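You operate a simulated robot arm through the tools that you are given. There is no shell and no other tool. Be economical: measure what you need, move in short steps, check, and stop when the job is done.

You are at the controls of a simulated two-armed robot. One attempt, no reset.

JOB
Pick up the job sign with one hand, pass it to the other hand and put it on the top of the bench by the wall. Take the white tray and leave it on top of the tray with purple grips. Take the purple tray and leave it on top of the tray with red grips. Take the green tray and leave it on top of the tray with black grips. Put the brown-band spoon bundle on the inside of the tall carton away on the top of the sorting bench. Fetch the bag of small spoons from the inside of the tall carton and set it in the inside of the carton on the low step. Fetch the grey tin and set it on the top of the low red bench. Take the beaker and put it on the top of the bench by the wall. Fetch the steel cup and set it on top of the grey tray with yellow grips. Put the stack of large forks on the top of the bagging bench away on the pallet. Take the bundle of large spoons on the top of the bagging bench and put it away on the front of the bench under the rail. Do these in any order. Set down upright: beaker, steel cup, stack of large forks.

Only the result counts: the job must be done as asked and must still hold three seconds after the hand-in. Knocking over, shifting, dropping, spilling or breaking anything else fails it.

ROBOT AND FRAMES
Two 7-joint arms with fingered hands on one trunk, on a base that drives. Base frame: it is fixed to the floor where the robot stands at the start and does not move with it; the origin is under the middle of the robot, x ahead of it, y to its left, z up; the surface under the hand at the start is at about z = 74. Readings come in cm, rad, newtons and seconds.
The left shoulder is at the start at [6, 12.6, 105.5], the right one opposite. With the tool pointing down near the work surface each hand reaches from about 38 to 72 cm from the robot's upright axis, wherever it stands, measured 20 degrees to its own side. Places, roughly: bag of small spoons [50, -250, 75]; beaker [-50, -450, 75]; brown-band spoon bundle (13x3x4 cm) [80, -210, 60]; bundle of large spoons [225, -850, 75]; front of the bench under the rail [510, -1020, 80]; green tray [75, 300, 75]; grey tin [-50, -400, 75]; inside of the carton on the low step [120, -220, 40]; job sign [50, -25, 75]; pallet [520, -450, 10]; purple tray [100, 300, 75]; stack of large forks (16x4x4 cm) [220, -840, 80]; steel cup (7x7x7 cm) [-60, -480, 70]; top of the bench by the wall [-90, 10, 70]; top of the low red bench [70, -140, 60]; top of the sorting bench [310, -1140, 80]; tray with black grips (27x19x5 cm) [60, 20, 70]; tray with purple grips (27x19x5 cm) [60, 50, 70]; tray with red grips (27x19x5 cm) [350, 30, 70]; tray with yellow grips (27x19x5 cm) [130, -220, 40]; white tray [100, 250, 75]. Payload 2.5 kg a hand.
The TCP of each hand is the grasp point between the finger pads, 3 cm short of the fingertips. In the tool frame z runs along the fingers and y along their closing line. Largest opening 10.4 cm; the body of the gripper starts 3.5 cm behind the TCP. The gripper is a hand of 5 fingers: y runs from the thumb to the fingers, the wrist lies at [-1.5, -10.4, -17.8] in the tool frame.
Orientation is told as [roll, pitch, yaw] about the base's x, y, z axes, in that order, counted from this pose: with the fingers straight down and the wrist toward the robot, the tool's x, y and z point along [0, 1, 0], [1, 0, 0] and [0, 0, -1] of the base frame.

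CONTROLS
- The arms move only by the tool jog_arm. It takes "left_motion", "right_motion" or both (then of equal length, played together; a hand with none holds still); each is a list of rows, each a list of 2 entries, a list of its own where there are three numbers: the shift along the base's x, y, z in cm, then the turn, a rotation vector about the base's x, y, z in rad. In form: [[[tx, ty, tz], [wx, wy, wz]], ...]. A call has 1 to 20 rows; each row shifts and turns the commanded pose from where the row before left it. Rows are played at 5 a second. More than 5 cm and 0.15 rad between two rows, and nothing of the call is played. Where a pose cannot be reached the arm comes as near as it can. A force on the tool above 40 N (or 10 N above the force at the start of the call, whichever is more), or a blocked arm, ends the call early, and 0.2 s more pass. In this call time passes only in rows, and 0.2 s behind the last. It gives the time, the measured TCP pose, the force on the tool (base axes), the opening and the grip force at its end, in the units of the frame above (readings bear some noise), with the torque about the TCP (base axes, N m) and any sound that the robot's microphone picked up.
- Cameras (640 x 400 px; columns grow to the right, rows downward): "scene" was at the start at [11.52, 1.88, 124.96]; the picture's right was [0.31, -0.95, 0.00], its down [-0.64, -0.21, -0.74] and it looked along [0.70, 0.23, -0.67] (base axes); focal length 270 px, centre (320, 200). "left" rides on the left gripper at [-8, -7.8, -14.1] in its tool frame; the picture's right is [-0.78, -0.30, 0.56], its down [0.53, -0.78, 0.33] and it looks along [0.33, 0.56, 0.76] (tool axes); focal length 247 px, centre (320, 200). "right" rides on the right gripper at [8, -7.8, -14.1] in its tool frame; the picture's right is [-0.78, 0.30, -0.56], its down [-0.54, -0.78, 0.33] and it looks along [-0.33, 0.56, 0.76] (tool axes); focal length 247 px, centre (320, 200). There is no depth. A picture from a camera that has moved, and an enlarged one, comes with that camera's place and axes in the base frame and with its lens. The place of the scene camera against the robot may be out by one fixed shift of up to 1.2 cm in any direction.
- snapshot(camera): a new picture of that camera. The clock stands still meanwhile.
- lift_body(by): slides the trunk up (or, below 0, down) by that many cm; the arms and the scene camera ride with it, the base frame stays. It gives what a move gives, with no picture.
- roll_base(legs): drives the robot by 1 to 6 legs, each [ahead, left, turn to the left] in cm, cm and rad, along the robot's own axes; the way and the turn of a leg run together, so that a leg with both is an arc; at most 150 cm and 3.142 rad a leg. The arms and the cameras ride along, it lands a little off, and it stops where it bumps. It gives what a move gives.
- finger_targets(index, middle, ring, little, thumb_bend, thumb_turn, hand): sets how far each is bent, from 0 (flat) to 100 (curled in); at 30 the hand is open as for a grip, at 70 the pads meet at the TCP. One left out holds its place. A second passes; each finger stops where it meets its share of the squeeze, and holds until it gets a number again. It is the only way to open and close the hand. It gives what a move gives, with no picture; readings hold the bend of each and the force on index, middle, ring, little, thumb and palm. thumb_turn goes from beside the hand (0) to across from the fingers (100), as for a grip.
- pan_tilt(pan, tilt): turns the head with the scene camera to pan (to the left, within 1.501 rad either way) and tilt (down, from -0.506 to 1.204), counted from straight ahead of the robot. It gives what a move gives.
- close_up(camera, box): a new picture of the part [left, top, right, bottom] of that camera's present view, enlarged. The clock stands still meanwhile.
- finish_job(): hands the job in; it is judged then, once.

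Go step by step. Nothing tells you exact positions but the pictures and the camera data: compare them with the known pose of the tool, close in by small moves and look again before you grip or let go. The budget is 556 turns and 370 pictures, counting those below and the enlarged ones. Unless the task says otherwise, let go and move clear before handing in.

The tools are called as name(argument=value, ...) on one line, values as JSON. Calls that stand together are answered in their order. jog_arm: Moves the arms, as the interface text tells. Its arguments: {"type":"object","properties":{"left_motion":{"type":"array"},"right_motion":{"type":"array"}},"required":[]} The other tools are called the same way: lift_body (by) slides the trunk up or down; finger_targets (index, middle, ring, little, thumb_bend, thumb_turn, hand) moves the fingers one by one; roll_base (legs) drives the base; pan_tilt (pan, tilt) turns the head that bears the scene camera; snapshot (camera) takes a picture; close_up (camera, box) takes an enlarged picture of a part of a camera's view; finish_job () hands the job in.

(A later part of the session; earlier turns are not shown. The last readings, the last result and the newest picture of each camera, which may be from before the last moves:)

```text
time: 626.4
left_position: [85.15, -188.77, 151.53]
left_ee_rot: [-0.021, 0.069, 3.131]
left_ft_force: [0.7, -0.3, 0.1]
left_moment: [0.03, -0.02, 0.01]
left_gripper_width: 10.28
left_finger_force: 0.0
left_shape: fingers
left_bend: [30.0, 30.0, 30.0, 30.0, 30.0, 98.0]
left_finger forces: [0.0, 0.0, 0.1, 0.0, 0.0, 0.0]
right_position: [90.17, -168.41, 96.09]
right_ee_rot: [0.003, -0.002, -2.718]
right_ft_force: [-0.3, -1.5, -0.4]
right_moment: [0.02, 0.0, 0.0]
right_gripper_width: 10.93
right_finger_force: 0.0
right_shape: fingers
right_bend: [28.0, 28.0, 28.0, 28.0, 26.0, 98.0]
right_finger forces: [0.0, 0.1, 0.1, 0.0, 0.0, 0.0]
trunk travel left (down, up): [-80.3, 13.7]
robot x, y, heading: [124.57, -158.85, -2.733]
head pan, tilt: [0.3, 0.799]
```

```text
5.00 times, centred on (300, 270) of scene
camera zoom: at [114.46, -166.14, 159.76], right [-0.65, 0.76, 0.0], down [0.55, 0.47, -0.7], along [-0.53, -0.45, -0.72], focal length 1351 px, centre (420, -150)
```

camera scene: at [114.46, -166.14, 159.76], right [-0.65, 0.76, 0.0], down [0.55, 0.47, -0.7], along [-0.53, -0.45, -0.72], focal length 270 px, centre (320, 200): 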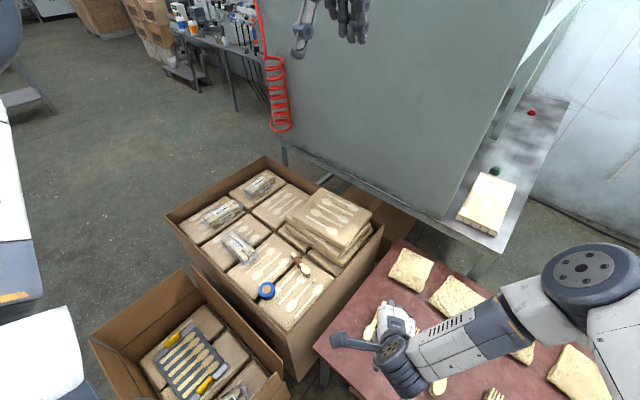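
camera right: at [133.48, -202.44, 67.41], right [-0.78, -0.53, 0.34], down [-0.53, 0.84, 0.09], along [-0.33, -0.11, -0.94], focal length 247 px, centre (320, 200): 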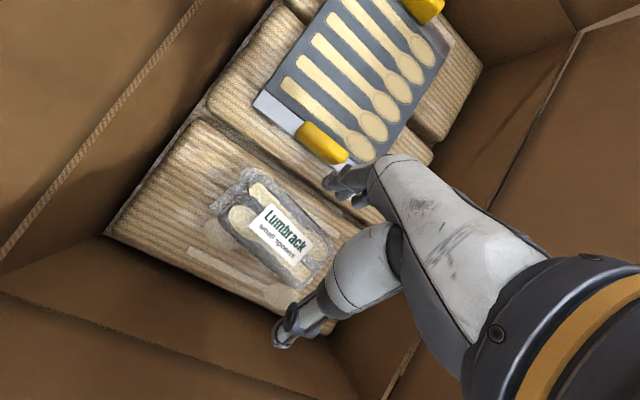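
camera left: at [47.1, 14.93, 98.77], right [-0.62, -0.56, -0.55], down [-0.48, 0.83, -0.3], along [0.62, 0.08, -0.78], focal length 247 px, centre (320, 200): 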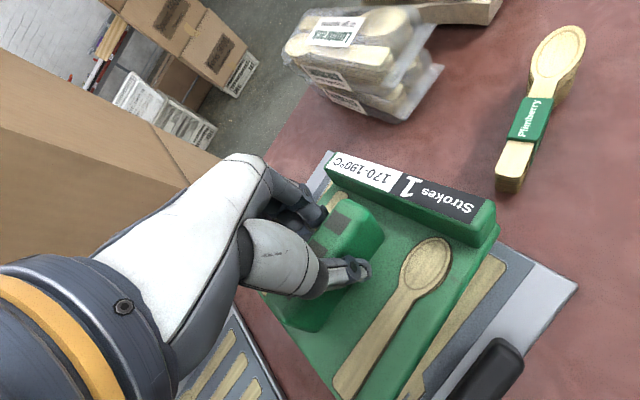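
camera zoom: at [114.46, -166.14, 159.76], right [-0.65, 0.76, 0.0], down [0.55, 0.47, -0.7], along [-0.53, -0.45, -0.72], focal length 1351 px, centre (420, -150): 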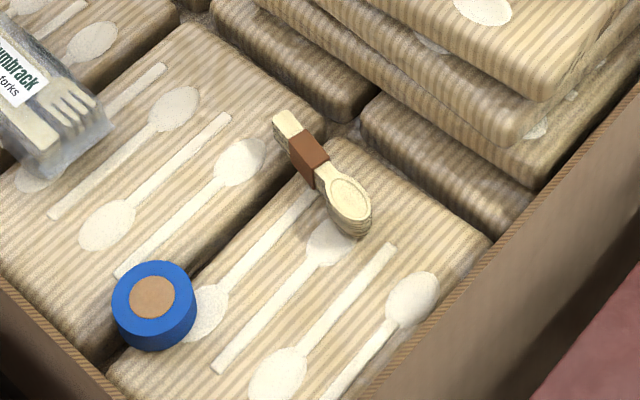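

The bundle's centre is about [77.2, -208.3], axis nearly along y. Moving the left hand out over it and raising the right hand above the bench.

jog_arm(left_motion=[[[-0.9, -2.15, -3.6], [0, 0, -0.027]], [[-0.9, -2.15, -3.6], [0, 0, -0.027]], [[-0.9, -2.15, -3.6], [0, 0, -0.027]], [[-0.9, -2.15, -3.6], [0, 0, -0.027]], [[-0.9, -2.15, -3.6], [0, 0, -0.027]], [[-0.9, -2.15, -3.6], [0, 0, -0.027]], [[-0.9, -2.15, -3.6], [0, 0, -0.027]], [[-0.9, -2.15, -3.6], [0, 0, -0.027]], [[-0.9, -2.15, -3.6], [0, 0, -0.027]]], right_motion=[[[0.5, 0, 3], [0, 0, 0]], [[0.5, 0, 3], [0, 0, 0]], [[0.5, 0, 3], [0, 0, 0]], [[0.5, 0, 3], [0, 0, 0]], [[0.5, 0, 3], [0, 0, 0]], [[0.5, 0, 3], [0, 0, 0]], [[0, 0, 3], [0, 0, 0]], [[0, 0, 3], [0, 0, 0]], [[0, 0, 2], [0, 0, 0]]])

snapshot(camera="scene")

snapshot(camera="left")

```text
time: 628.4
left_position: [81.41, -205.72, 121.2]
left_ee_rot: [-0.021, 0.074, 2.888]
left_ft_force: [0.4, 0.5, -0.2]
left_moment: [0.01, 0.01, 0.02]
left_gripper_width: 10.27
left_finger_force: 0.2
left_shape: fingers
left_bend: [30.0, 30.0, 30.0, 30.0, 30.0, 98.0]
left_finger forces: [0.0, 0.0, 0.0, 0.0, 0.0, 0.0]
left hand out of reach, approached as far as the arm can: row 8, 9
right_position: [93.13, -168.29, 121.98]
right_ee_rot: [0.001, -0.001, -2.718]
right_ft_force: [-0.9, 0.1, 0.8]
right_moment: [0.02, -0.02, -0.05]
right_gripper_width: 10.93
right_finger_force: 0.1
right_shape: fingers
right_bend: [28.0, 28.0, 28.0, 28.0, 26.0, 98.0]
right_finger forces: [0.0, 0.1, 0.1, 0.1, 0.0, 0.1]
trunk travel left (down, up): [-80.3, 13.7]
robot x, y, heading: [124.79, -158.54, -2.737]
head pan, tilt: [0.3, 0.799]
```

```text
178 pictures are left
camera scene: at [114.46, -166.14, 159.76], right [-0.65, 0.76, 0.0], down [0.55, 0.47, -0.7], along [-0.53, -0.45, -0.72], focal length 270 px, centre (320, 200)
```

scene: 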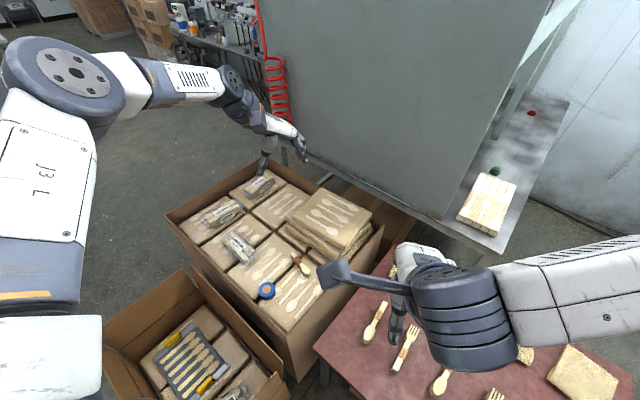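

```text
177 pictures are left
camera left: at [89.77, -199.9, 135.81], right [0.52, 0.68, -0.52], down [0.64, -0.71, -0.29], along [-0.56, -0.18, -0.8], focal length 247 px, centre (320, 200)
```

left: 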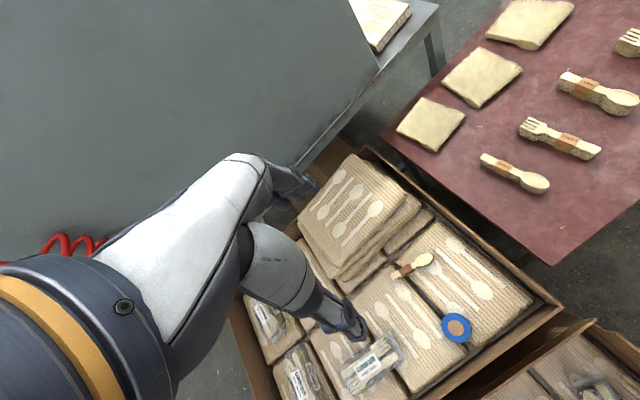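

Triangulated again: bundle at about [77, -207.5]. Lowering the trunk 38.

lift_body(by=-38)

jog_arm(left_motion=[[[-1.1, -0.5, 0], [0, 0, 0]], [[-1.1, -0.5, 0], [0, 0, 0]], [[-1.1, -0.5, 0], [0, 0, 0]], [[-1, -0.5, 0], [0, 0, 0]]])

snapshot(camera="left")

snapshot(camera="scene")

```text
time: 632.1
left_position: [81.47, -205.63, 83.15]
left_ee_rot: [-0.02, 0.071, 2.888]
left_ft_force: [-0.2, 0.1, 0.6]
left_moment: [-0.01, -0.04, -0.01]
left_gripper_width: 10.3
left_finger_force: 0.1
left_shape: fingers
left_bend: [30.0, 30.0, 30.0, 30.0, 30.0, 98.0]
left_finger forces: [0.1, 0.1, 0.0, 0.0, 0.0, 0.0]
right_position: [93.19, -168.48, 84.0]
right_ee_rot: [0.004, -0.003, -2.717]
right_ft_force: [-0.4, -0.7, -0.5]
right_moment: [0.02, 0.02, 0.03]
right_gripper_width: 10.93
right_finger_force: 0.1
right_shape: fingers
right_bend: [28.0, 28.0, 28.0, 28.0, 26.0, 98.0]
right_finger forces: [0.0, 0.0, 0.0, 0.1, 0.1, 0.0]
trunk travel left (down, up): [-42.3, 51.7]
robot x, y, heading: [124.69, -158.74, -2.735]
head pan, tilt: [0.3, 0.799]
```

```text
time: 633.1
left_position: [81.01, -206.05, 84.03]
left_ee_rot: [-0.02, 0.068, 2.889]
left_ft_force: [-0.2, 0.4, -0.6]
left_moment: [-0.01, 0.0, -0.01]
left_gripper_width: 10.29
left_finger_force: 0.1
left_shape: fingers
left_bend: [30.0, 30.0, 30.0, 30.0, 30.0, 98.0]
left_finger forces: [0.0, 0.1, 0.0, 0.0, 0.0, 0.0]
left hand out of reach, approached as far as the arm can: row 1, 2, 3, 4
right_position: [93.04, -168.47, 84.09]
right_ee_rot: [0.003, -0.003, -2.717]
right_ft_force: [-0.1, 0.3, -0.5]
right_moment: [0.01, 0.01, 0.0]
right_gripper_width: 10.96
right_finger_force: 0.0
right_shape: fingers
right_bend: [28.0, 28.0, 28.0, 28.0, 26.0, 98.0]
right_finger forces: [0.0, 0.1, 0.0, 0.0, 0.1, 0.1]
trunk travel left (down, up): [-42.3, 51.7]
robot x, y, heading: [124.77, -158.92, -2.735]
head pan, tilt: [0.3, 0.799]
```

```text
176 pictures are left
camera left: at [89.43, -200.19, 98.84], right [0.52, 0.68, -0.52], down [0.64, -0.71, -0.29], along [-0.57, -0.18, -0.8], focal length 247 px, centre (320, 200)
```

left: 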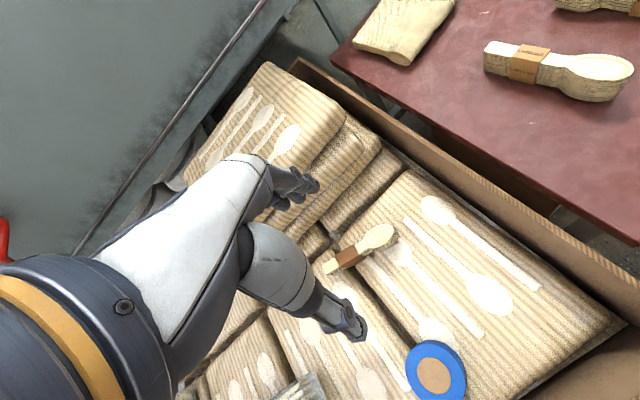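

```text
175 pictures are left
camera scene: at [114.46, -166.15, 121.76], right [-0.65, 0.76, 0.0], down [0.55, 0.47, -0.7], along [-0.53, -0.45, -0.72], focal length 270 px, centre (320, 200)
```

scene: 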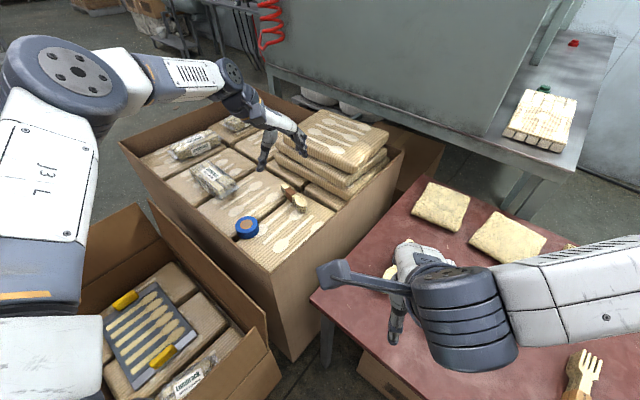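

I need 4 cm more reach; I'll nudge the base forward 4 and raise the right hand further above the bench items before lowering.

roll_base(legs=[[4, -0.4, 0]])

jog_arm(right_motion=[[[0, 0, 3], [0, 0, 0]], [[0, 0, 3], [0, 0, 0]], [[0, 0, 3], [0, 0, 0]], [[0, 0, 3], [0, 0, 0]], [[0, 0, 3], [0, 0, 0]]])

lift_body(by=-9)

snapshot(camera="left")

```text
time: 633.9
left_position: [77.12, -207.24, 84.03]
left_ee_rot: [-0.022, 0.068, 2.888]
left_ft_force: [-0.6, -0.7, -0.7]
left_moment: [0.04, 0.02, 0.02]
left_gripper_width: 10.3
left_finger_force: 0.2
left_shape: fingers
left_bend: [30.0, 30.0, 30.0, 30.0, 30.0, 98.0]
left_finger forces: [0.1, 0.0, 0.0, 0.1, 0.0, 0.0]
right_position: [89.14, -169.61, 84.16]
right_ee_rot: [0.002, -0.002, -2.718]
right_ft_force: [1.3, -0.4, 0.1]
right_moment: [-0.01, 0.0, 0.02]
right_gripper_width: 10.93
right_finger_force: 0.0
right_shape: fingers
right_bend: [28.0, 28.0, 28.0, 28.0, 26.0, 98.0]
right_finger forces: [0.0, 0.1, 0.0, 0.1, 0.1, 0.1]
trunk travel left (down, up): [-42.3, 51.7]
robot x, y, heading: [120.67, -159.79, -2.734]
head pan, tilt: [0.3, 0.799]
```

```text
time: 635.1
left_position: [77.01, -207.25, 84.12]
left_ee_rot: [-0.02, 0.068, 2.889]
left_ft_force: [0.3, 0.5, -0.2]
left_moment: [0.01, -0.04, 0.0]
left_gripper_width: 10.28
left_finger_force: 0.1
left_shape: fingers
left_bend: [30.0, 30.0, 30.0, 30.0, 30.0, 98.0]
left_finger forces: [0.0, 0.0, 0.0, 0.0, 0.0, 0.0]
right_position: [89.29, -169.58, 98.98]
right_ee_rot: [0.004, -0.001, -2.717]
right_ft_force: [0.2, -0.3, -0.9]
right_moment: [-0.02, -0.03, 0.0]
right_gripper_width: 10.89
right_finger_force: 0.1
right_shape: fingers
right_bend: [28.0, 28.0, 28.0, 28.0, 26.0, 98.0]
right_finger forces: [0.1, 0.0, 0.0, 0.1, 0.1, 0.0]
trunk travel left (down, up): [-42.3, 51.7]
robot x, y, heading: [120.64, -160.06, -2.736]
head pan, tilt: [0.3, 0.799]
```

```text
time: 636.4
left_position: [77.04, -207.24, 75.19]
left_ee_rot: [-0.021, 0.068, 2.888]
left_ft_force: [-0.6, 0.8, 1.4]
left_moment: [0.02, -0.02, 0.03]
left_gripper_width: 10.31
left_finger_force: 0.0
left_shape: fingers
left_bend: [30.0, 30.0, 30.0, 30.0, 30.0, 98.0]
left_finger forces: [0.0, 0.0, 0.0, 0.0, 0.1, 0.0]
right_position: [89.26, -169.58, 90.06]
right_ee_rot: [0.003, -0.002, -2.718]
right_ft_force: [0.7, -0.1, 0.4]
right_moment: [0.02, 0.01, 0.01]
right_gripper_width: 10.93
right_finger_force: 0.0
right_shape: fingers
right_bend: [28.0, 28.0, 28.0, 28.0, 26.0, 98.0]
right_finger forces: [0.1, 0.0, 0.1, 0.0, 0.0, 0.0]
trunk travel left (down, up): [-33.3, 60.7]
robot x, y, heading: [120.81, -160.03, -2.734]
head pan, tilt: [0.3, 0.799]
```

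```text
174 pictures are left
camera left: at [85.55, -201.4, 89.85], right [0.52, 0.68, -0.52], down [0.64, -0.71, -0.29], along [-0.57, -0.18, -0.8], focal length 247 px, centre (320, 200)
```

left: 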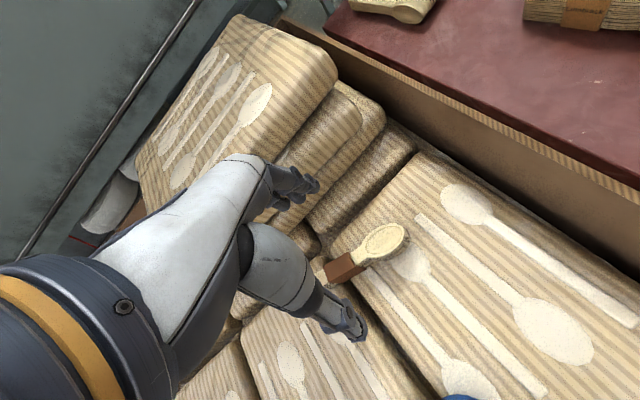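

Pads stand close beside it, so I'll narrow the opening to ~5.7 cm, centre on the band, and lower.

finger_targets(hand="left", index=48, middle=48, ring=48, little=48, thumb_bend=48)

roll_base(legs=[[0.4, 1.3, 0]])

lift_body(by=-5)

snapshot(camera="left")

close_up(camera="scene", box=[200, 80, 360, 220])

```text
time: 637.4
left_position: [77.21, -207.1, 75.12]
left_ee_rot: [-0.021, 0.068, 2.889]
left_ft_force: [0.2, 0.3, 0.5]
left_moment: [0.01, -0.03, 0.0]
left_gripper_width: 5.8
left_finger_force: 0.1
left_shape: fingers
left_bend: [48.0, 48.0, 48.0, 48.0, 48.0, 98.0]
left_finger forces: [0.0, 0.1, 0.0, 0.1, 0.0, 0.1]
right_position: [89.29, -169.52, 90.04]
right_ee_rot: [0.004, -0.001, -2.718]
right_ft_force: [0.1, -0.4, 0.0]
right_moment: [0.02, 0.02, -0.02]
right_gripper_width: 10.95
right_finger_force: 0.0
right_shape: fingers
right_bend: [28.0, 28.0, 28.0, 28.0, 26.0, 98.0]
right_finger forces: [0.0, 0.1, 0.1, 0.0, 0.1, 0.0]
trunk travel left (down, up): [-33.3, 60.7]
robot x, y, heading: [121.22, -160.13, -2.738]
head pan, tilt: [0.3, 0.799]
```

```text
time: 638.1
left_position: [77.42, -208.77, 75.15]
left_ee_rot: [-0.022, 0.069, 2.887]
left_ft_force: [-0.5, -0.2, 0.0]
left_moment: [0.04, -0.02, 0.0]
left_gripper_width: 5.78
left_finger_force: 0.1
left_shape: fingers
left_bend: [48.0, 48.0, 48.0, 48.0, 48.0, 98.0]
left_finger forces: [0.0, 0.1, 0.0, 0.1, 0.1, 0.0]
right_position: [89.45, -171.04, 89.83]
right_ee_rot: [0.004, -0.002, -2.717]
right_ft_force: [-0.2, -0.1, -0.1]
right_moment: [0.04, -0.01, 0.03]
right_gripper_width: 10.93
right_finger_force: 0.0
right_shape: fingers
right_bend: [28.0, 28.0, 28.0, 28.0, 26.0, 98.0]
right_finger forces: [0.0, 0.0, 0.1, 0.1, 0.1, 0.0]
trunk travel left (down, up): [-33.3, 60.7]
robot x, y, heading: [121.09, -161.51, -2.736]
head pan, tilt: [0.3, 0.799]
```

```text
time: 639.1
left_position: [77.41, -208.63, 70.17]
left_ee_rot: [-0.022, 0.07, 2.888]
left_ft_force: [0.2, 0.1, -0.3]
left_moment: [-0.01, 0.02, 0.01]
left_gripper_width: 5.8
left_finger_force: 0.0
left_shape: fingers
left_bend: [48.0, 48.0, 48.0, 48.0, 48.0, 98.0]
left_finger forces: [0.0, 0.1, 0.1, 0.0, 0.0, 0.0]
right_position: [89.46, -170.85, 84.98]
right_ee_rot: [0.003, -0.001, -2.718]
right_ft_force: [0.0, 0.6, 0.2]
right_moment: [-0.01, 0.03, -0.03]
right_gripper_width: 10.93
right_finger_force: 0.1
right_shape: fingers
right_bend: [28.0, 28.0, 28.0, 28.0, 26.0, 98.0]
right_finger forces: [0.0, 0.0, 0.0, 0.0, 0.0, 0.1]
trunk travel left (down, up): [-28.3, 65.7]
robot x, y, heading: [121.46, -161.39, -2.73]
head pan, tilt: [0.3, 0.799]
```

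```text
173 pictures are left
camera left: at [85.73, -202.8, 84.85], right [0.52, 0.68, -0.52], down [0.64, -0.71, -0.29], along [-0.57, -0.18, -0.8], focal length 247 px, centre (320, 200)
```

left: 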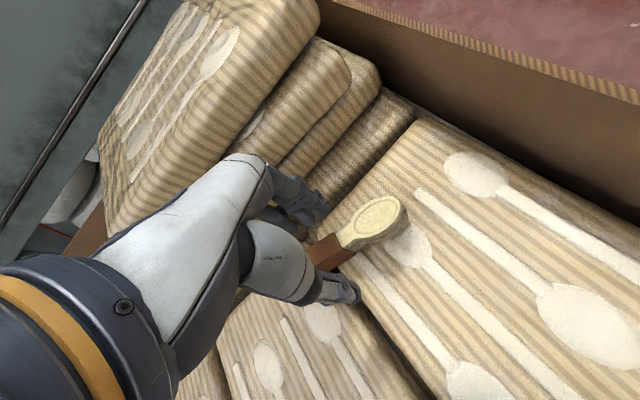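

```text
2.86 times, centred on (280, 150) of scene
camera zoom: at [110.76, -168.75, 107.76], right [-0.65, 0.76, 0.0], down [0.55, 0.47, -0.7], along [-0.53, -0.45, -0.72], focal length 772 px, centre (434, 343)
```

zoom: 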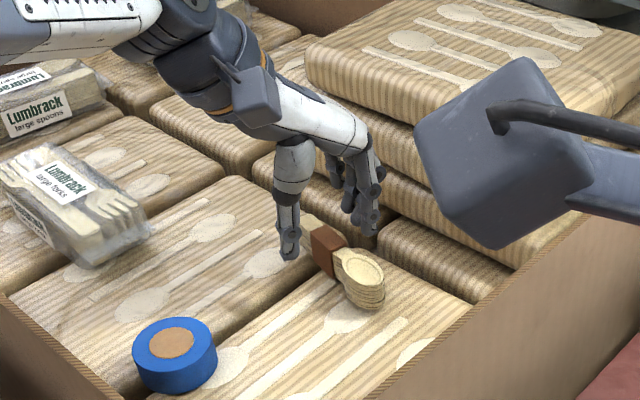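

Straddling the band. Lowering 2.2 and closing.

lift_body(by=-2.2)

finger_targets(hand="left", index=75, middle=75, ring=75, little=75, thumb_bend=75)

lift_body(by=6)

snapshot(camera="left")

```text
time: 639.8
left_position: [77.34, -208.58, 67.9]
left_ee_rot: [-0.021, 0.067, 2.889]
left_ft_force: [-0.1, -0.9, 0.5]
left_moment: [0.01, 0.0, -0.01]
left_gripper_width: 5.77
left_finger_force: 0.0
left_shape: fingers
left_bend: [48.0, 48.0, 48.0, 48.0, 48.0, 98.0]
left_finger forces: [0.0, 0.0, 0.1, 0.1, 0.1, 0.0]
right_position: [89.62, -170.93, 82.77]
right_ee_rot: [0.003, -0.002, -2.718]
right_ft_force: [0.2, -0.1, -0.4]
right_moment: [0.02, -0.05, 0.04]
right_gripper_width: 10.92
right_finger_force: 0.0
right_shape: fingers
right_bend: [28.0, 28.0, 28.0, 28.0, 26.0, 98.0]
right_finger forces: [0.1, 0.0, 0.0, 0.1, 0.0, 0.1]
trunk travel left (down, up): [-26.1, 67.9]
robot x, y, heading: [121.1, -161.29, -2.734]
head pan, tilt: [0.3, 0.799]
```

```text
time: 640.8
left_position: [77.26, -208.66, 67.99]
left_ee_rot: [-0.02, 0.068, 2.887]
left_ft_force: [0.3, 0.2, -0.4]
left_moment: [-0.02, 0.0, 0.03]
left_gripper_width: 1.06
left_finger_force: 12.9
left_shape: fingers
left_bend: [72.0, 74.0, 75.0, 75.0, 66.0, 95.0]
left_finger forces: [8.3, 4.2, 0.1, 0.1, 12.5, 0.0]
right_position: [89.54, -170.97, 82.69]
right_ee_rot: [0.004, 0.0, -2.718]
right_ft_force: [0.6, 0.8, -0.3]
right_moment: [0.0, 0.0, 0.01]
right_gripper_width: 10.93
right_finger_force: 0.0
right_shape: fingers
right_bend: [28.0, 28.0, 28.0, 28.0, 26.0, 98.0]
right_finger forces: [0.1, 0.1, 0.0, 0.0, 0.0, 0.0]
trunk travel left (down, up): [-26.1, 67.9]
robot x, y, heading: [120.78, -161.42, -2.738]
head pan, tilt: [0.3, 0.799]
```

```text
time: 641.8
left_position: [77.28, -208.67, 73.94]
left_ee_rot: [-0.021, 0.069, 2.888]
left_ft_force: [0.2, 0.1, -0.3]
left_moment: [0.01, -0.01, -0.02]
left_gripper_width: 0.99
left_finger_force: 12.1
left_shape: fingers
left_bend: [73.0, 74.0, 75.0, 75.0, 66.0, 95.0]
left_finger forces: [8.9, 3.9, 0.0, 0.0, 12.9, 0.1]
right_position: [89.53, -170.88, 88.75]
right_ee_rot: [0.003, -0.003, -2.717]
right_ft_force: [0.2, -0.6, -0.7]
right_moment: [-0.03, 0.01, -0.04]
right_gripper_width: 10.93
right_finger_force: 0.0
right_shape: fingers
right_bend: [28.0, 28.0, 28.0, 28.0, 26.0, 98.0]
right_finger forces: [0.1, 0.0, 0.0, 0.0, 0.0, 0.0]
trunk travel left (down, up): [-32.1, 61.9]
robot x, y, heading: [120.64, -161.4, -2.736]
head pan, tilt: [0.3, 0.799]
```

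```text
171 pictures are left
camera left: at [85.72, -202.8, 88.63], right [0.52, 0.68, -0.52], down [0.64, -0.71, -0.29], along [-0.57, -0.18, -0.8], focal length 247 px, centre (320, 200)
```

left: 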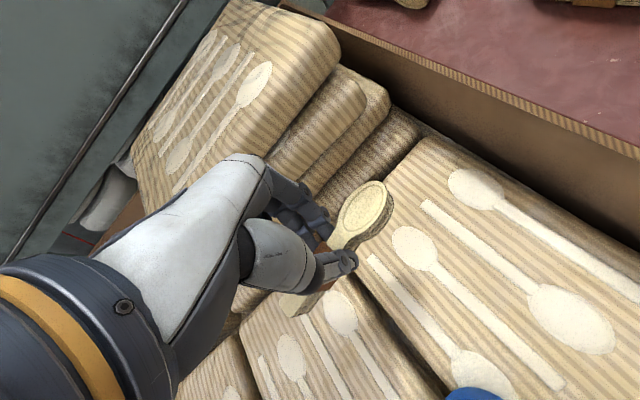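

The brown-band bundle is in the left hand. I'll lift it clear, back out east and head south down the aisle toward the bagging and sorting benches.

lift_body(by=35)

roll_base(legs=[[-55, 0, 0], [0, 0, 1.166], [0, 14, 0], [125, 0, 0], [125, 0, 0], [110, 0, 0]])

pan_tilt(pan=0, tilt=0.35)

snapshot(camera="scene")

```text
time: 645.2
left_position: [77.33, -208.69, 108.93]
left_ee_rot: [-0.023, 0.068, 2.888]
left_ft_force: [-0.2, 0.4, -0.9]
left_moment: [0.0, -0.03, 0.0]
left_gripper_width: 0.9
left_finger_force: 12.6
left_shape: fingers
left_bend: [74.0, 74.0, 75.0, 75.0, 66.0, 95.0]
left_finger forces: [9.0, 3.5, 0.0, 0.0, 12.5, 0.0]
right_position: [89.5, -171.03, 123.68]
right_ee_rot: [0.005, -0.002, -2.717]
right_ft_force: [0.3, -0.6, 0.3]
right_moment: [-0.03, 0.02, -0.01]
right_gripper_width: 10.93
right_finger_force: 0.1
right_shape: fingers
right_bend: [28.0, 28.0, 28.0, 28.0, 26.0, 98.0]
right_finger forces: [0.0, 0.0, 0.0, 0.1, 0.1, 0.0]
trunk travel left (down, up): [-67.1, 26.9]
robot x, y, heading: [120.95, -160.99, -2.73]
head pan, tilt: [0.3, 0.799]
```

```text
time: 669.2
left_position: [204.28, -560.48, 108.88]
left_ee_rot: [-0.021, 0.067, -2.26]
left_ft_force: [0.2, 0.4, -0.6]
left_moment: [-0.01, -0.02, -0.03]
left_gripper_width: 0.92
left_finger_force: 12.9
left_shape: fingers
left_bend: [74.0, 74.0, 75.0, 75.0, 66.0, 95.0]
left_finger forces: [9.2, 3.4, 0.0, 0.0, 12.7, 0.0]
right_position: [175.3, -533.48, 123.77]
right_ee_rot: [0.003, -0.003, -1.583]
right_ft_force: [-0.6, 0.9, 0.1]
right_moment: [-0.01, 0.01, -0.02]
right_gripper_width: 10.93
right_finger_force: 0.1
right_shape: fingers
right_bend: [28.0, 28.0, 28.0, 28.0, 26.0, 98.0]
right_finger forces: [0.0, 0.0, 0.0, 0.0, 0.0, 0.0]
trunk travel left (down, up): [-67.1, 26.9]
robot x, y, heading: [179.92, -500.79, -1.599]
head pan, tilt: [0.3, 0.799]
```

```text
time: 670.1
left_position: [204.31, -560.4, 109.0]
left_ee_rot: [-0.022, 0.067, -2.257]
left_ft_force: [0.7, 0.2, -1.1]
left_moment: [0.02, -0.04, 0.0]
left_gripper_width: 0.89
left_finger_force: 12.3
left_shape: fingers
left_bend: [74.0, 74.0, 75.0, 75.0, 66.0, 95.0]
left_finger forces: [9.2, 3.5, 0.0, 0.0, 12.7, 0.1]
right_position: [175.4, -533.39, 123.72]
right_ee_rot: [0.002, -0.001, -1.583]
right_ft_force: [-0.2, 0.5, 0.1]
right_moment: [-0.02, -0.05, -0.01]
right_gripper_width: 10.91
right_finger_force: 0.0
right_shape: fingers
right_bend: [28.0, 28.0, 28.0, 28.0, 26.0, 98.0]
right_finger forces: [0.0, 0.0, 0.0, 0.1, 0.0, 0.0]
trunk travel left (down, up): [-67.1, 26.9]
robot x, y, heading: [180.07, -500.6, -1.597]
head pan, tilt: [0.0, 0.351]
```

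```text
170 pictures are left
camera scene: at [179.04, -514.83, 150.52], right [-1.0, 0.03, 0.0], down [0.01, 0.34, -0.94], along [-0.03, -0.94, -0.34], focal length 270 px, centre (320, 200)
```

scene: 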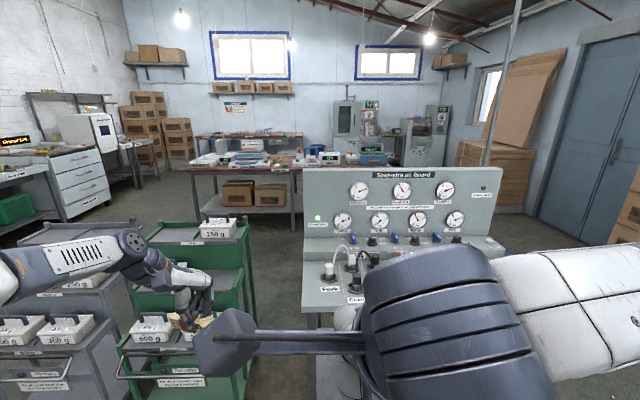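

Trolleys and a pneumatic board block straight ahead; beyond them is the bagging bench. I'll back up and go around on the west side, glancing at the tin/beaker bench on the way.

roll_base(legs=[[-35, 0, 0], [0, 0, -1.545], [118, 0, 0]])

snapshot(camera="scene")

```text
time: 681.7
left_position: [5.15, -494.39, 108.95]
left_ee_rot: [-0.019, 0.068, 2.498]
left_ft_force: [0.5, -0.2, 0.0]
left_moment: [0.0, 0.01, -0.01]
left_gripper_width: 0.93
left_finger_force: 12.9
left_shape: fingers
left_bend: [74.0, 74.0, 75.0, 75.0, 66.0, 95.0]
left_finger forces: [9.3, 3.4, 0.0, 0.0, 12.7, 0.0]
right_position: [30.88, -464.17, 123.77]
right_ee_rot: [0.003, -0.002, -3.107]
right_ft_force: [0.1, 0.0, 0.6]
right_moment: [0.01, 0.0, 0.02]
right_gripper_width: 10.94
right_finger_force: 0.2
right_shape: fingers
right_bend: [28.0, 28.0, 28.0, 28.0, 26.0, 98.0]
right_finger forces: [0.1, 0.0, 0.0, 0.0, 0.0, 0.1]
trunk travel left (down, up): [-67.1, 26.9]
robot x, y, heading: [63.83, -467.23, -3.124]
head pan, tilt: [0.0, 0.351]
```

```text
169 pictures are left
camera scene: at [49.98, -468.13, 150.52], right [-0.01, 1.0, 0.0], down [0.34, 0.01, -0.94], along [-0.94, -0.01, -0.34], focal length 270 px, centre (320, 200)
```

scene: 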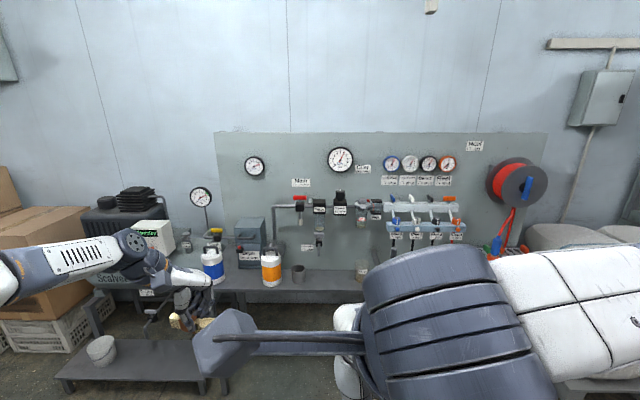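

One zoom for planning the later pick-ups.

close_up(camera="scene", box=[60, 190, 380, 390])

```text
2.00 times, centred on (220, 290) of scene
camera zoom: at [49.98, -468.13, 150.52], right [-0.01, 1.0, 0.0], down [0.34, 0.01, -0.94], along [-0.94, -0.01, -0.34], focal length 540 px, centre (520, 20)
```

zoom: 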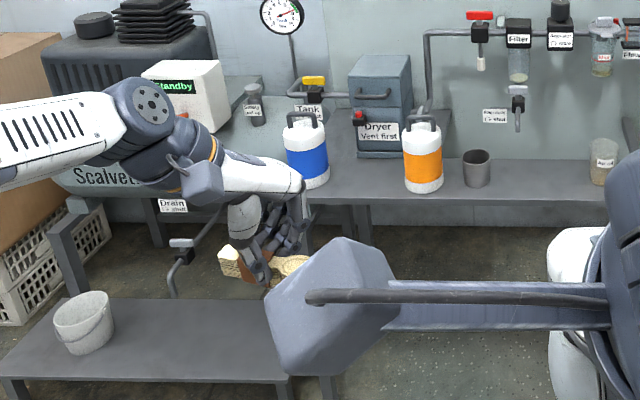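

The steel cup is at about [-58, -479]. Now turning south, past the board's west end, toward the bagging bench.

roll_base(legs=[[0, 0, 1.55], [0, -22, 0], [125, 0, 0], [120, 0, 0], [0, 0, 0.7]])

snapshot(camera="scene")

```text
time: 700.6
left_position: [107.61, -736.79, 108.94]
left_ee_rot: [-0.02, 0.068, -1.47]
left_ft_force: [0.3, 0.0, -1.1]
left_moment: [-0.03, -0.02, 0.02]
left_gripper_width: 0.9
left_finger_force: 12.8
left_shape: fingers
left_bend: [74.0, 74.0, 75.0, 75.0, 66.0, 95.0]
left_finger forces: [9.2, 3.3, 0.0, 0.0, 12.9, 0.1]
right_position: [68.14, -738.34, 123.7]
right_ee_rot: [0.003, -0.001, -0.792]
right_ft_force: [-0.9, -0.2, 0.8]
right_moment: [0.01, -0.01, -0.02]
right_gripper_width: 10.92
right_finger_force: 0.0
right_shape: fingers
right_bend: [28.0, 28.0, 28.0, 28.0, 26.0, 98.0]
right_finger forces: [0.0, 0.1, 0.1, 0.0, 0.0, 0.0]
trunk travel left (down, up): [-67.1, 26.9]
robot x, y, heading: [48.15, -712.02, -0.814]
head pan, tilt: [0.0, 0.351]
```

```text
167 pictures are left
camera scene: at [56.88, -722.54, 150.53], right [-0.72, -0.69, 0.0], down [-0.24, 0.25, -0.94], along [0.65, -0.68, -0.34], focal length 270 px, centre (320, 200)
```

scene: 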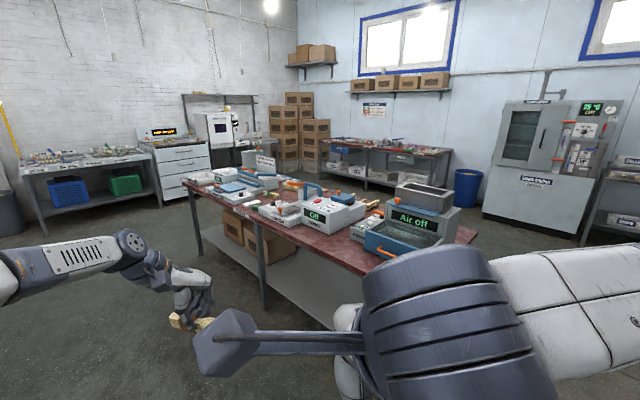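

The bagging bench is ahead. Zooming on it to find the large forks and spoons.

close_up(camera="scene", box=[180, 140, 480, 310])

```text
2.13 times, centred on (330, 225) of scene
camera zoom: at [56.88, -722.54, 150.53], right [-0.72, -0.69, 0.0], down [-0.24, 0.25, -0.94], along [0.65, -0.68, -0.34], focal length 576 px, centre (299, 147)
```

zoom: 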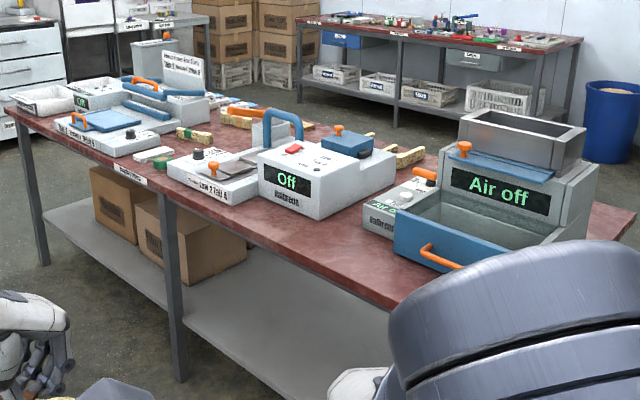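

The banded bundles lie near [234, -849] on the north half of the bench (front edge y≈-815). Driving to (224, -776) facing south.

roll_base(legs=[[0, 0, 0.814], [90, -5, 0], [85, 0, 0], [0, 0, -1.57], [58, 0, 0]])

pan_tilt(pan=0.0, tilt=0.75)

snapshot(camera="scene")

```text
time: 718.3
left_position: [247.57, -836.95, 108.97]
left_ee_rot: [-0.02, 0.067, -2.235]
left_ft_force: [-0.9, -0.7, -1.2]
left_moment: [-0.02, 0.0, 0.01]
left_gripper_width: 0.88
left_finger_force: 12.1
left_shape: fingers
left_bend: [74.0, 74.0, 75.0, 75.0, 66.0, 95.0]
left_finger forces: [8.9, 3.2, 0.0, 0.0, 12.1, 0.0]
right_position: [218.13, -810.59, 123.73]
right_ee_rot: [0.004, -0.001, -1.558]
right_ft_force: [0.5, -0.2, -0.4]
right_moment: [0.01, 0.0, 0.01]
right_gripper_width: 10.91
right_finger_force: 0.1
right_shape: fingers
right_bend: [28.0, 28.0, 28.0, 28.0, 26.0, 98.0]
right_finger forces: [0.0, 0.0, 0.0, 0.0, 0.0, 0.1]
trunk travel left (down, up): [-67.1, 26.9]
robot x, y, heading: [221.56, -778.2, -1.576]
head pan, tilt: [0.0, 0.351]
```

```text
time: 719.2
left_position: [247.83, -836.97, 108.93]
left_ee_rot: [-0.022, 0.067, -2.233]
left_ft_force: [0.8, 0.9, -0.5]
left_moment: [-0.01, -0.01, 0.01]
left_gripper_width: 0.88
left_finger_force: 12.2
left_shape: fingers
left_bend: [74.0, 74.0, 75.0, 75.0, 66.0, 95.0]
left_finger forces: [8.9, 3.2, 0.0, 0.1, 12.1, 0.0]
right_position: [218.15, -810.69, 123.74]
right_ee_rot: [0.005, -0.002, -1.558]
right_ft_force: [-0.5, -0.1, 1.1]
right_moment: [-0.02, 0.02, -0.02]
right_gripper_width: 10.9
right_finger_force: 0.1
right_shape: fingers
right_bend: [28.0, 28.0, 28.0, 28.0, 26.0, 98.0]
right_finger forces: [0.1, 0.1, 0.1, 0.0, 0.2, 0.0]
trunk travel left (down, up): [-67.1, 26.9]
robot x, y, heading: [221.62, -777.98, -1.575]
head pan, tilt: [0.0, 0.75]
```

```text
165 pictures are left
camera scene: at [221.31, -790.91, 146.97], right [-1.0, 0.0, 0.0], down [0.0, 0.68, -0.73], along [0.0, -0.73, -0.68], focal length 270 px, centre (320, 200)
```

scene: 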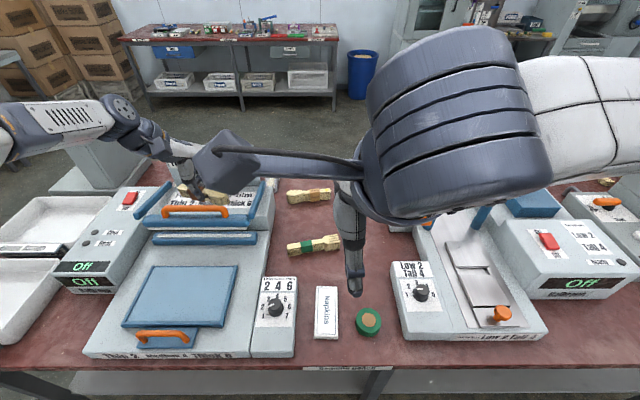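

Zooming on the items between the machines.

close_up(camera="scene", box=[260, 170, 400, 350])

snapshot(camera="right")

```text
2.22 times, centred on (330, 260) of scene
camera zoom: at [221.31, -790.91, 146.97], right [-1.0, 0.0, 0.0], down [0.0, 0.68, -0.73], along [0.0, -0.73, -0.68], focal length 600 px, centre (298, 67)
```

zoom: 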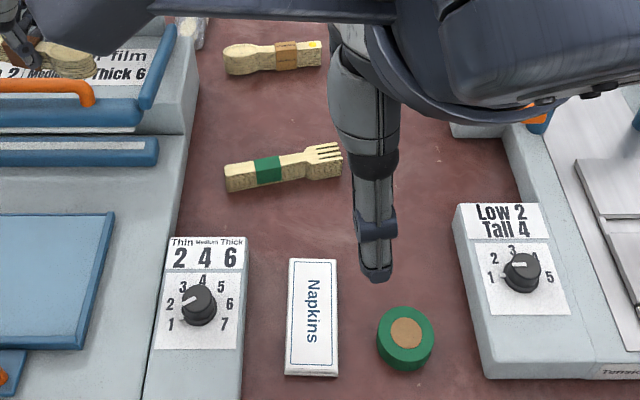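

```text
163 pictures are left
camera right: at [226.02, -802.74, 137.91], right [-0.77, -0.3, 0.55], down [-0.54, 0.77, -0.34], along [-0.32, -0.56, -0.76], focal length 247 px, centre (320, 200)
```

right: 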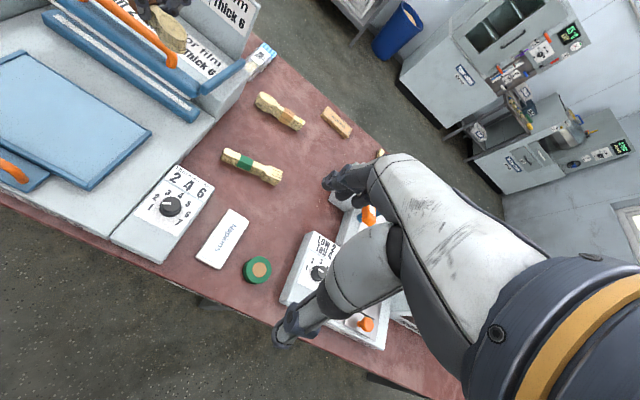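

close_up(camera="right", box=[200, 80, 400, 200])

```text
3.20 times, centred on (300, 140) of right
camera zoom: at [226.02, -802.74, 137.91], right [-0.77, -0.3, 0.55], down [-0.54, 0.77, -0.34], along [-0.32, -0.56, -0.76], focal length 790 px, centre (384, 392)
```

zoom: 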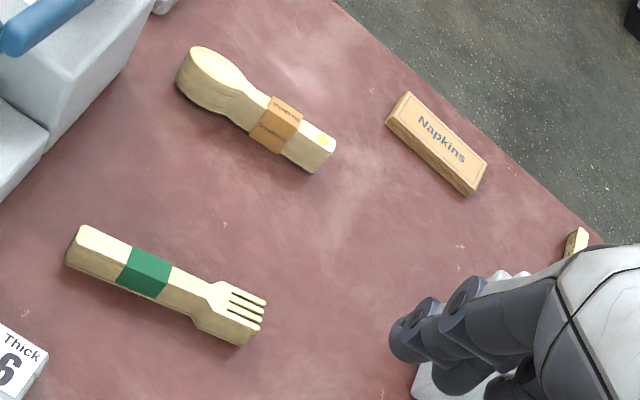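

Forks (green band) at about [223.4, -844.3], spoons (brown-orange band) at [225.3, -869]. I'll take the forks now with the right hand: raise the left hand, move 13 cm forward, and bring the right hand above them.

roll_base(legs=[[13, 0, 0]])

jog_arm(left_motion=[[[0, 2, 4], [0, 0, 0]], [[0, 2, 4], [0, 0, 0]], [[0, 2, 4], [0, 0, 0]], [[0, 2, 4], [0, 0, 0]], [[0, 2, 4], [0, 0, 0]], [[0, 2, 3], [0, 0, 0]], [[0, 2, 0], [0, 0, 0]], [[0, 2, 0], [0, 0, 0]]], right_motion=[[[0.66, -2.6, -3.7], [0, 0, 0.019]], [[0.66, -2.6, -3.7], [0, 0, 0.019]], [[0.66, -2.6, -3.7], [0, 0, 0.019]], [[0.66, -2.6, -3.7], [0, 0, 0.019]], [[0.66, -2.6, -3.7], [0, 0, 0.019]], [[0.66, -2.6, -3.7], [0, 0, 0.019]], [[0.66, -2.6, -3.7], [0, 0, 0.019]], [[0.66, -2.4, -3.7], [0, 0, 0.019]]])

snapshot(camera="right")

```text
time: 720.5
left_position: [247.83, -849.87, 108.92]
left_ee_rot: [-0.02, 0.068, -2.231]
left_ft_force: [-0.1, -0.2, -0.3]
left_moment: [0.01, 0.0, -0.01]
left_gripper_width: 0.86
left_finger_force: 11.9
left_shape: fingers
left_bend: [74.0, 74.0, 75.0, 75.0, 66.0, 95.0]
left_finger forces: [8.9, 3.2, 0.1, 0.0, 12.1, 0.1]
right_position: [218.2, -823.6, 123.77]
right_ee_rot: [0.003, -0.002, -1.556]
right_ft_force: [-0.4, -0.1, -0.2]
right_moment: [0.04, -0.02, 0.03]
right_gripper_width: 10.93
right_finger_force: 0.0
right_shape: fingers
right_bend: [28.0, 28.0, 28.0, 28.0, 26.0, 98.0]
right_finger forces: [0.1, 0.1, 0.0, 0.0, 0.0, 0.0]
trunk travel left (down, up): [-67.1, 26.9]
robot x, y, heading: [221.62, -790.88, -1.57]
head pan, tilt: [0.0, 0.75]
```

```text
time: 722.2
left_position: [247.6, -833.85, 131.87]
left_ee_rot: [-0.018, 0.068, -2.234]
left_ft_force: [-0.4, 0.1, -0.3]
left_moment: [0.0, 0.0, -0.03]
left_gripper_width: 0.87
left_finger_force: 12.0
left_shape: fingers
left_bend: [74.0, 74.0, 75.0, 75.0, 66.0, 95.0]
left_finger forces: [8.8, 3.2, 0.1, 0.1, 12.0, 0.0]
right_position: [223.34, -844.18, 94.14]
right_ee_rot: [0.004, -0.004, -1.403]
right_ft_force: [0.7, -0.6, 1.1]
right_moment: [-0.03, -0.02, 0.04]
right_gripper_width: 10.92
right_finger_force: 0.0
right_shape: fingers
right_bend: [28.0, 28.0, 28.0, 28.0, 26.0, 98.0]
right_finger forces: [0.0, 0.1, 0.0, 0.0, 0.1, 0.1]
trunk travel left (down, up): [-67.1, 26.9]
robot x, y, heading: [221.76, -790.97, -1.575]
head pan, tilt: [0.0, 0.75]
```

```text
161 pictures are left
camera right: at [229.83, -835.11, 108.31], right [-0.72, -0.42, 0.56], down [-0.66, 0.68, -0.34], along [-0.23, -0.61, -0.76], focal length 247 px, centre (320, 200)
```

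right: 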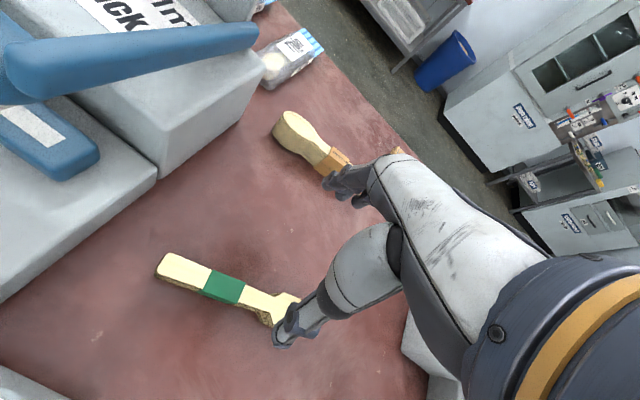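

Refined: stack centre about [224.5, -840.8], bench surface near z≈80. Adjusting and lowering 5.

jog_arm(right_motion=[[[0.6, 1.7, 0], [0, 0, 0.07]], [[0.6, 1.7, 0], [0, 0, 0.06]]])

lift_body(by=-5)

snapshot(camera="right")

```text
time: 722.9
left_position: [247.67, -833.68, 131.9]
left_ee_rot: [-0.019, 0.068, -2.233]
left_ft_force: [-0.3, 0.2, 0.0]
left_moment: [0.0, 0.03, 0.03]
left_gripper_width: 0.86
left_finger_force: 11.9
left_shape: fingers
left_bend: [74.0, 74.0, 75.0, 75.0, 66.0, 95.0]
left_finger forces: [8.7, 3.2, 0.1, 0.0, 12.0, 0.0]
right_position: [224.6, -840.7, 94.22]
right_ee_rot: [0.002, -0.003, -1.272]
right_ft_force: [0.1, 0.1, -0.4]
right_moment: [-0.01, -0.02, -0.01]
right_gripper_width: 10.95
right_finger_force: 0.1
right_shape: fingers
right_bend: [28.0, 28.0, 28.0, 28.0, 26.0, 98.0]
right_finger forces: [0.1, 0.0, 0.0, 0.0, 0.1, 0.0]
trunk travel left (down, up): [-67.1, 26.9]
robot x, y, heading: [221.53, -791.03, -1.571]
head pan, tilt: [0.0, 0.75]
```

```text
time: 723.8
left_position: [247.59, -833.74, 126.84]
left_ee_rot: [-0.018, 0.068, -2.235]
left_ft_force: [-0.1, 0.5, 0.2]
left_moment: [0.02, -0.01, -0.01]
left_gripper_width: 0.87
left_finger_force: 11.5
left_shape: fingers
left_bend: [74.0, 74.0, 75.0, 75.0, 66.0, 95.0]
left_finger forces: [8.8, 3.2, 0.1, 0.1, 12.0, 0.1]
right_position: [224.66, -840.66, 89.21]
right_ee_rot: [0.002, -0.004, -1.276]
right_ft_force: [-0.3, 0.8, 0.2]
right_moment: [0.01, 0.03, -0.01]
right_gripper_width: 10.91
right_finger_force: 0.0
right_shape: fingers
right_bend: [28.0, 28.0, 28.0, 28.0, 26.0, 98.0]
right_finger forces: [0.0, 0.0, 0.1, 0.0, 0.0, 0.0]
trunk travel left (down, up): [-62.1, 31.9]
robot x, y, heading: [221.79, -790.28, -1.571]
head pan, tilt: [0.0, 0.75]
```

```text
160 pictures are left
camera right: at [229.96, -830.82, 103.33], right [-0.66, -0.51, 0.55], down [-0.74, 0.59, -0.34], along [-0.15, -0.63, -0.76], focal length 247 px, centre (320, 200)
```

right: 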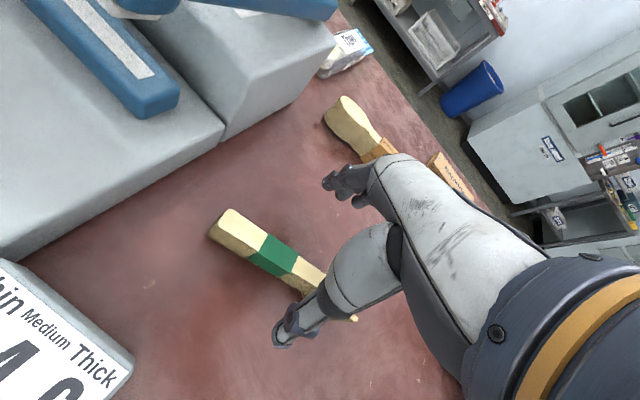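

Triangulated: stack top z≈81.3, centre about [223.8, -840.4], axis +0.18. Correcting and lowering onto it.

jog_arm(right_motion=[[[-0.8, 0.2, 0], [0, 0, -0.12]]])

lift_body(by=-7.8)

snapshot(camera="right")

```text
time: 724.2
left_position: [247.62, -833.78, 126.85]
left_ee_rot: [-0.019, 0.067, -2.233]
left_ft_force: [0.2, -1.4, 0.1]
left_moment: [0.01, 0.03, -0.03]
left_gripper_width: 0.88
left_finger_force: 12.0
left_shape: fingers
left_bend: [74.0, 74.0, 75.0, 75.0, 66.0, 95.0]
left_finger forces: [8.8, 3.3, 0.0, 0.0, 11.9, 0.1]
right_position: [223.75, -840.42, 89.16]
right_ee_rot: [0.004, -0.001, -1.394]
right_ft_force: [0.0, 0.0, -0.4]
right_moment: [-0.05, 0.0, 0.02]
right_gripper_width: 10.94
right_finger_force: 0.1
right_shape: fingers
right_bend: [28.0, 28.0, 28.0, 28.0, 26.0, 98.0]
right_finger forces: [0.1, 0.0, 0.0, 0.0, 0.0, 0.1]
trunk travel left (down, up): [-62.1, 31.9]
robot x, y, heading: [221.55, -791.26, -1.573]
head pan, tilt: [0.0, 0.75]
```

```text
time: 725.3
left_position: [247.75, -833.67, 119.01]
left_ee_rot: [-0.018, 0.065, -2.236]
left_ft_force: [-0.4, -0.3, -0.4]
left_moment: [-0.02, 0.0, -0.01]
left_gripper_width: 0.89
left_finger_force: 11.6
left_shape: fingers
left_bend: [74.0, 74.0, 75.0, 75.0, 66.0, 95.0]
left_finger forces: [8.8, 3.2, 0.1, 0.1, 12.0, 0.0]
right_position: [224.13, -841.08, 82.78]
right_ee_rot: [0.012, -0.035, -1.391]
right_ft_force: [-2.6, 5.2, 17.8]
right_moment: [-0.76, 0.07, -0.12]
right_gripper_width: 11.19
right_finger_force: 8.5
right_shape: fingers
right_bend: [28.0, 30.0, 28.0, 28.0, 23.0, 98.0]
right_finger forces: [0.0, 16.3, 0.0, 0.0, 1.8, 0.0]
trunk travel left (down, up): [-54.3, 39.7]
robot x, y, heading: [221.22, -790.76, -1.576]
head pan, tilt: [0.0, 0.75]
stopped: the force on the tool passed its limit at 43 N (the readings are from after the stop); the commanded pose is now the measured one
```

```text
159 pictures are left
camera right: at [230.48, -831.59, 96.67], right [-0.72, -0.41, 0.56], down [-0.66, 0.66, -0.37], along [-0.22, -0.63, -0.75], focal length 247 px, centre (320, 200)
```

right: 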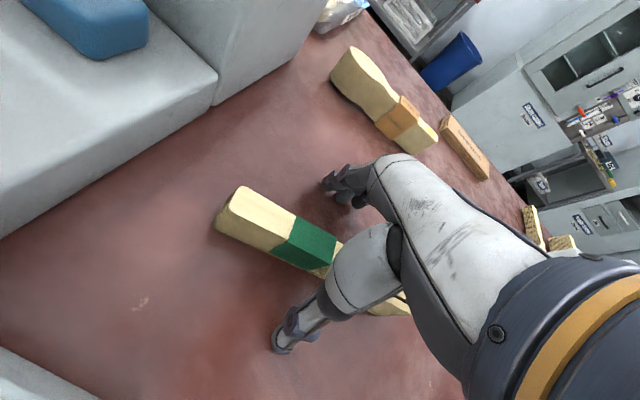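

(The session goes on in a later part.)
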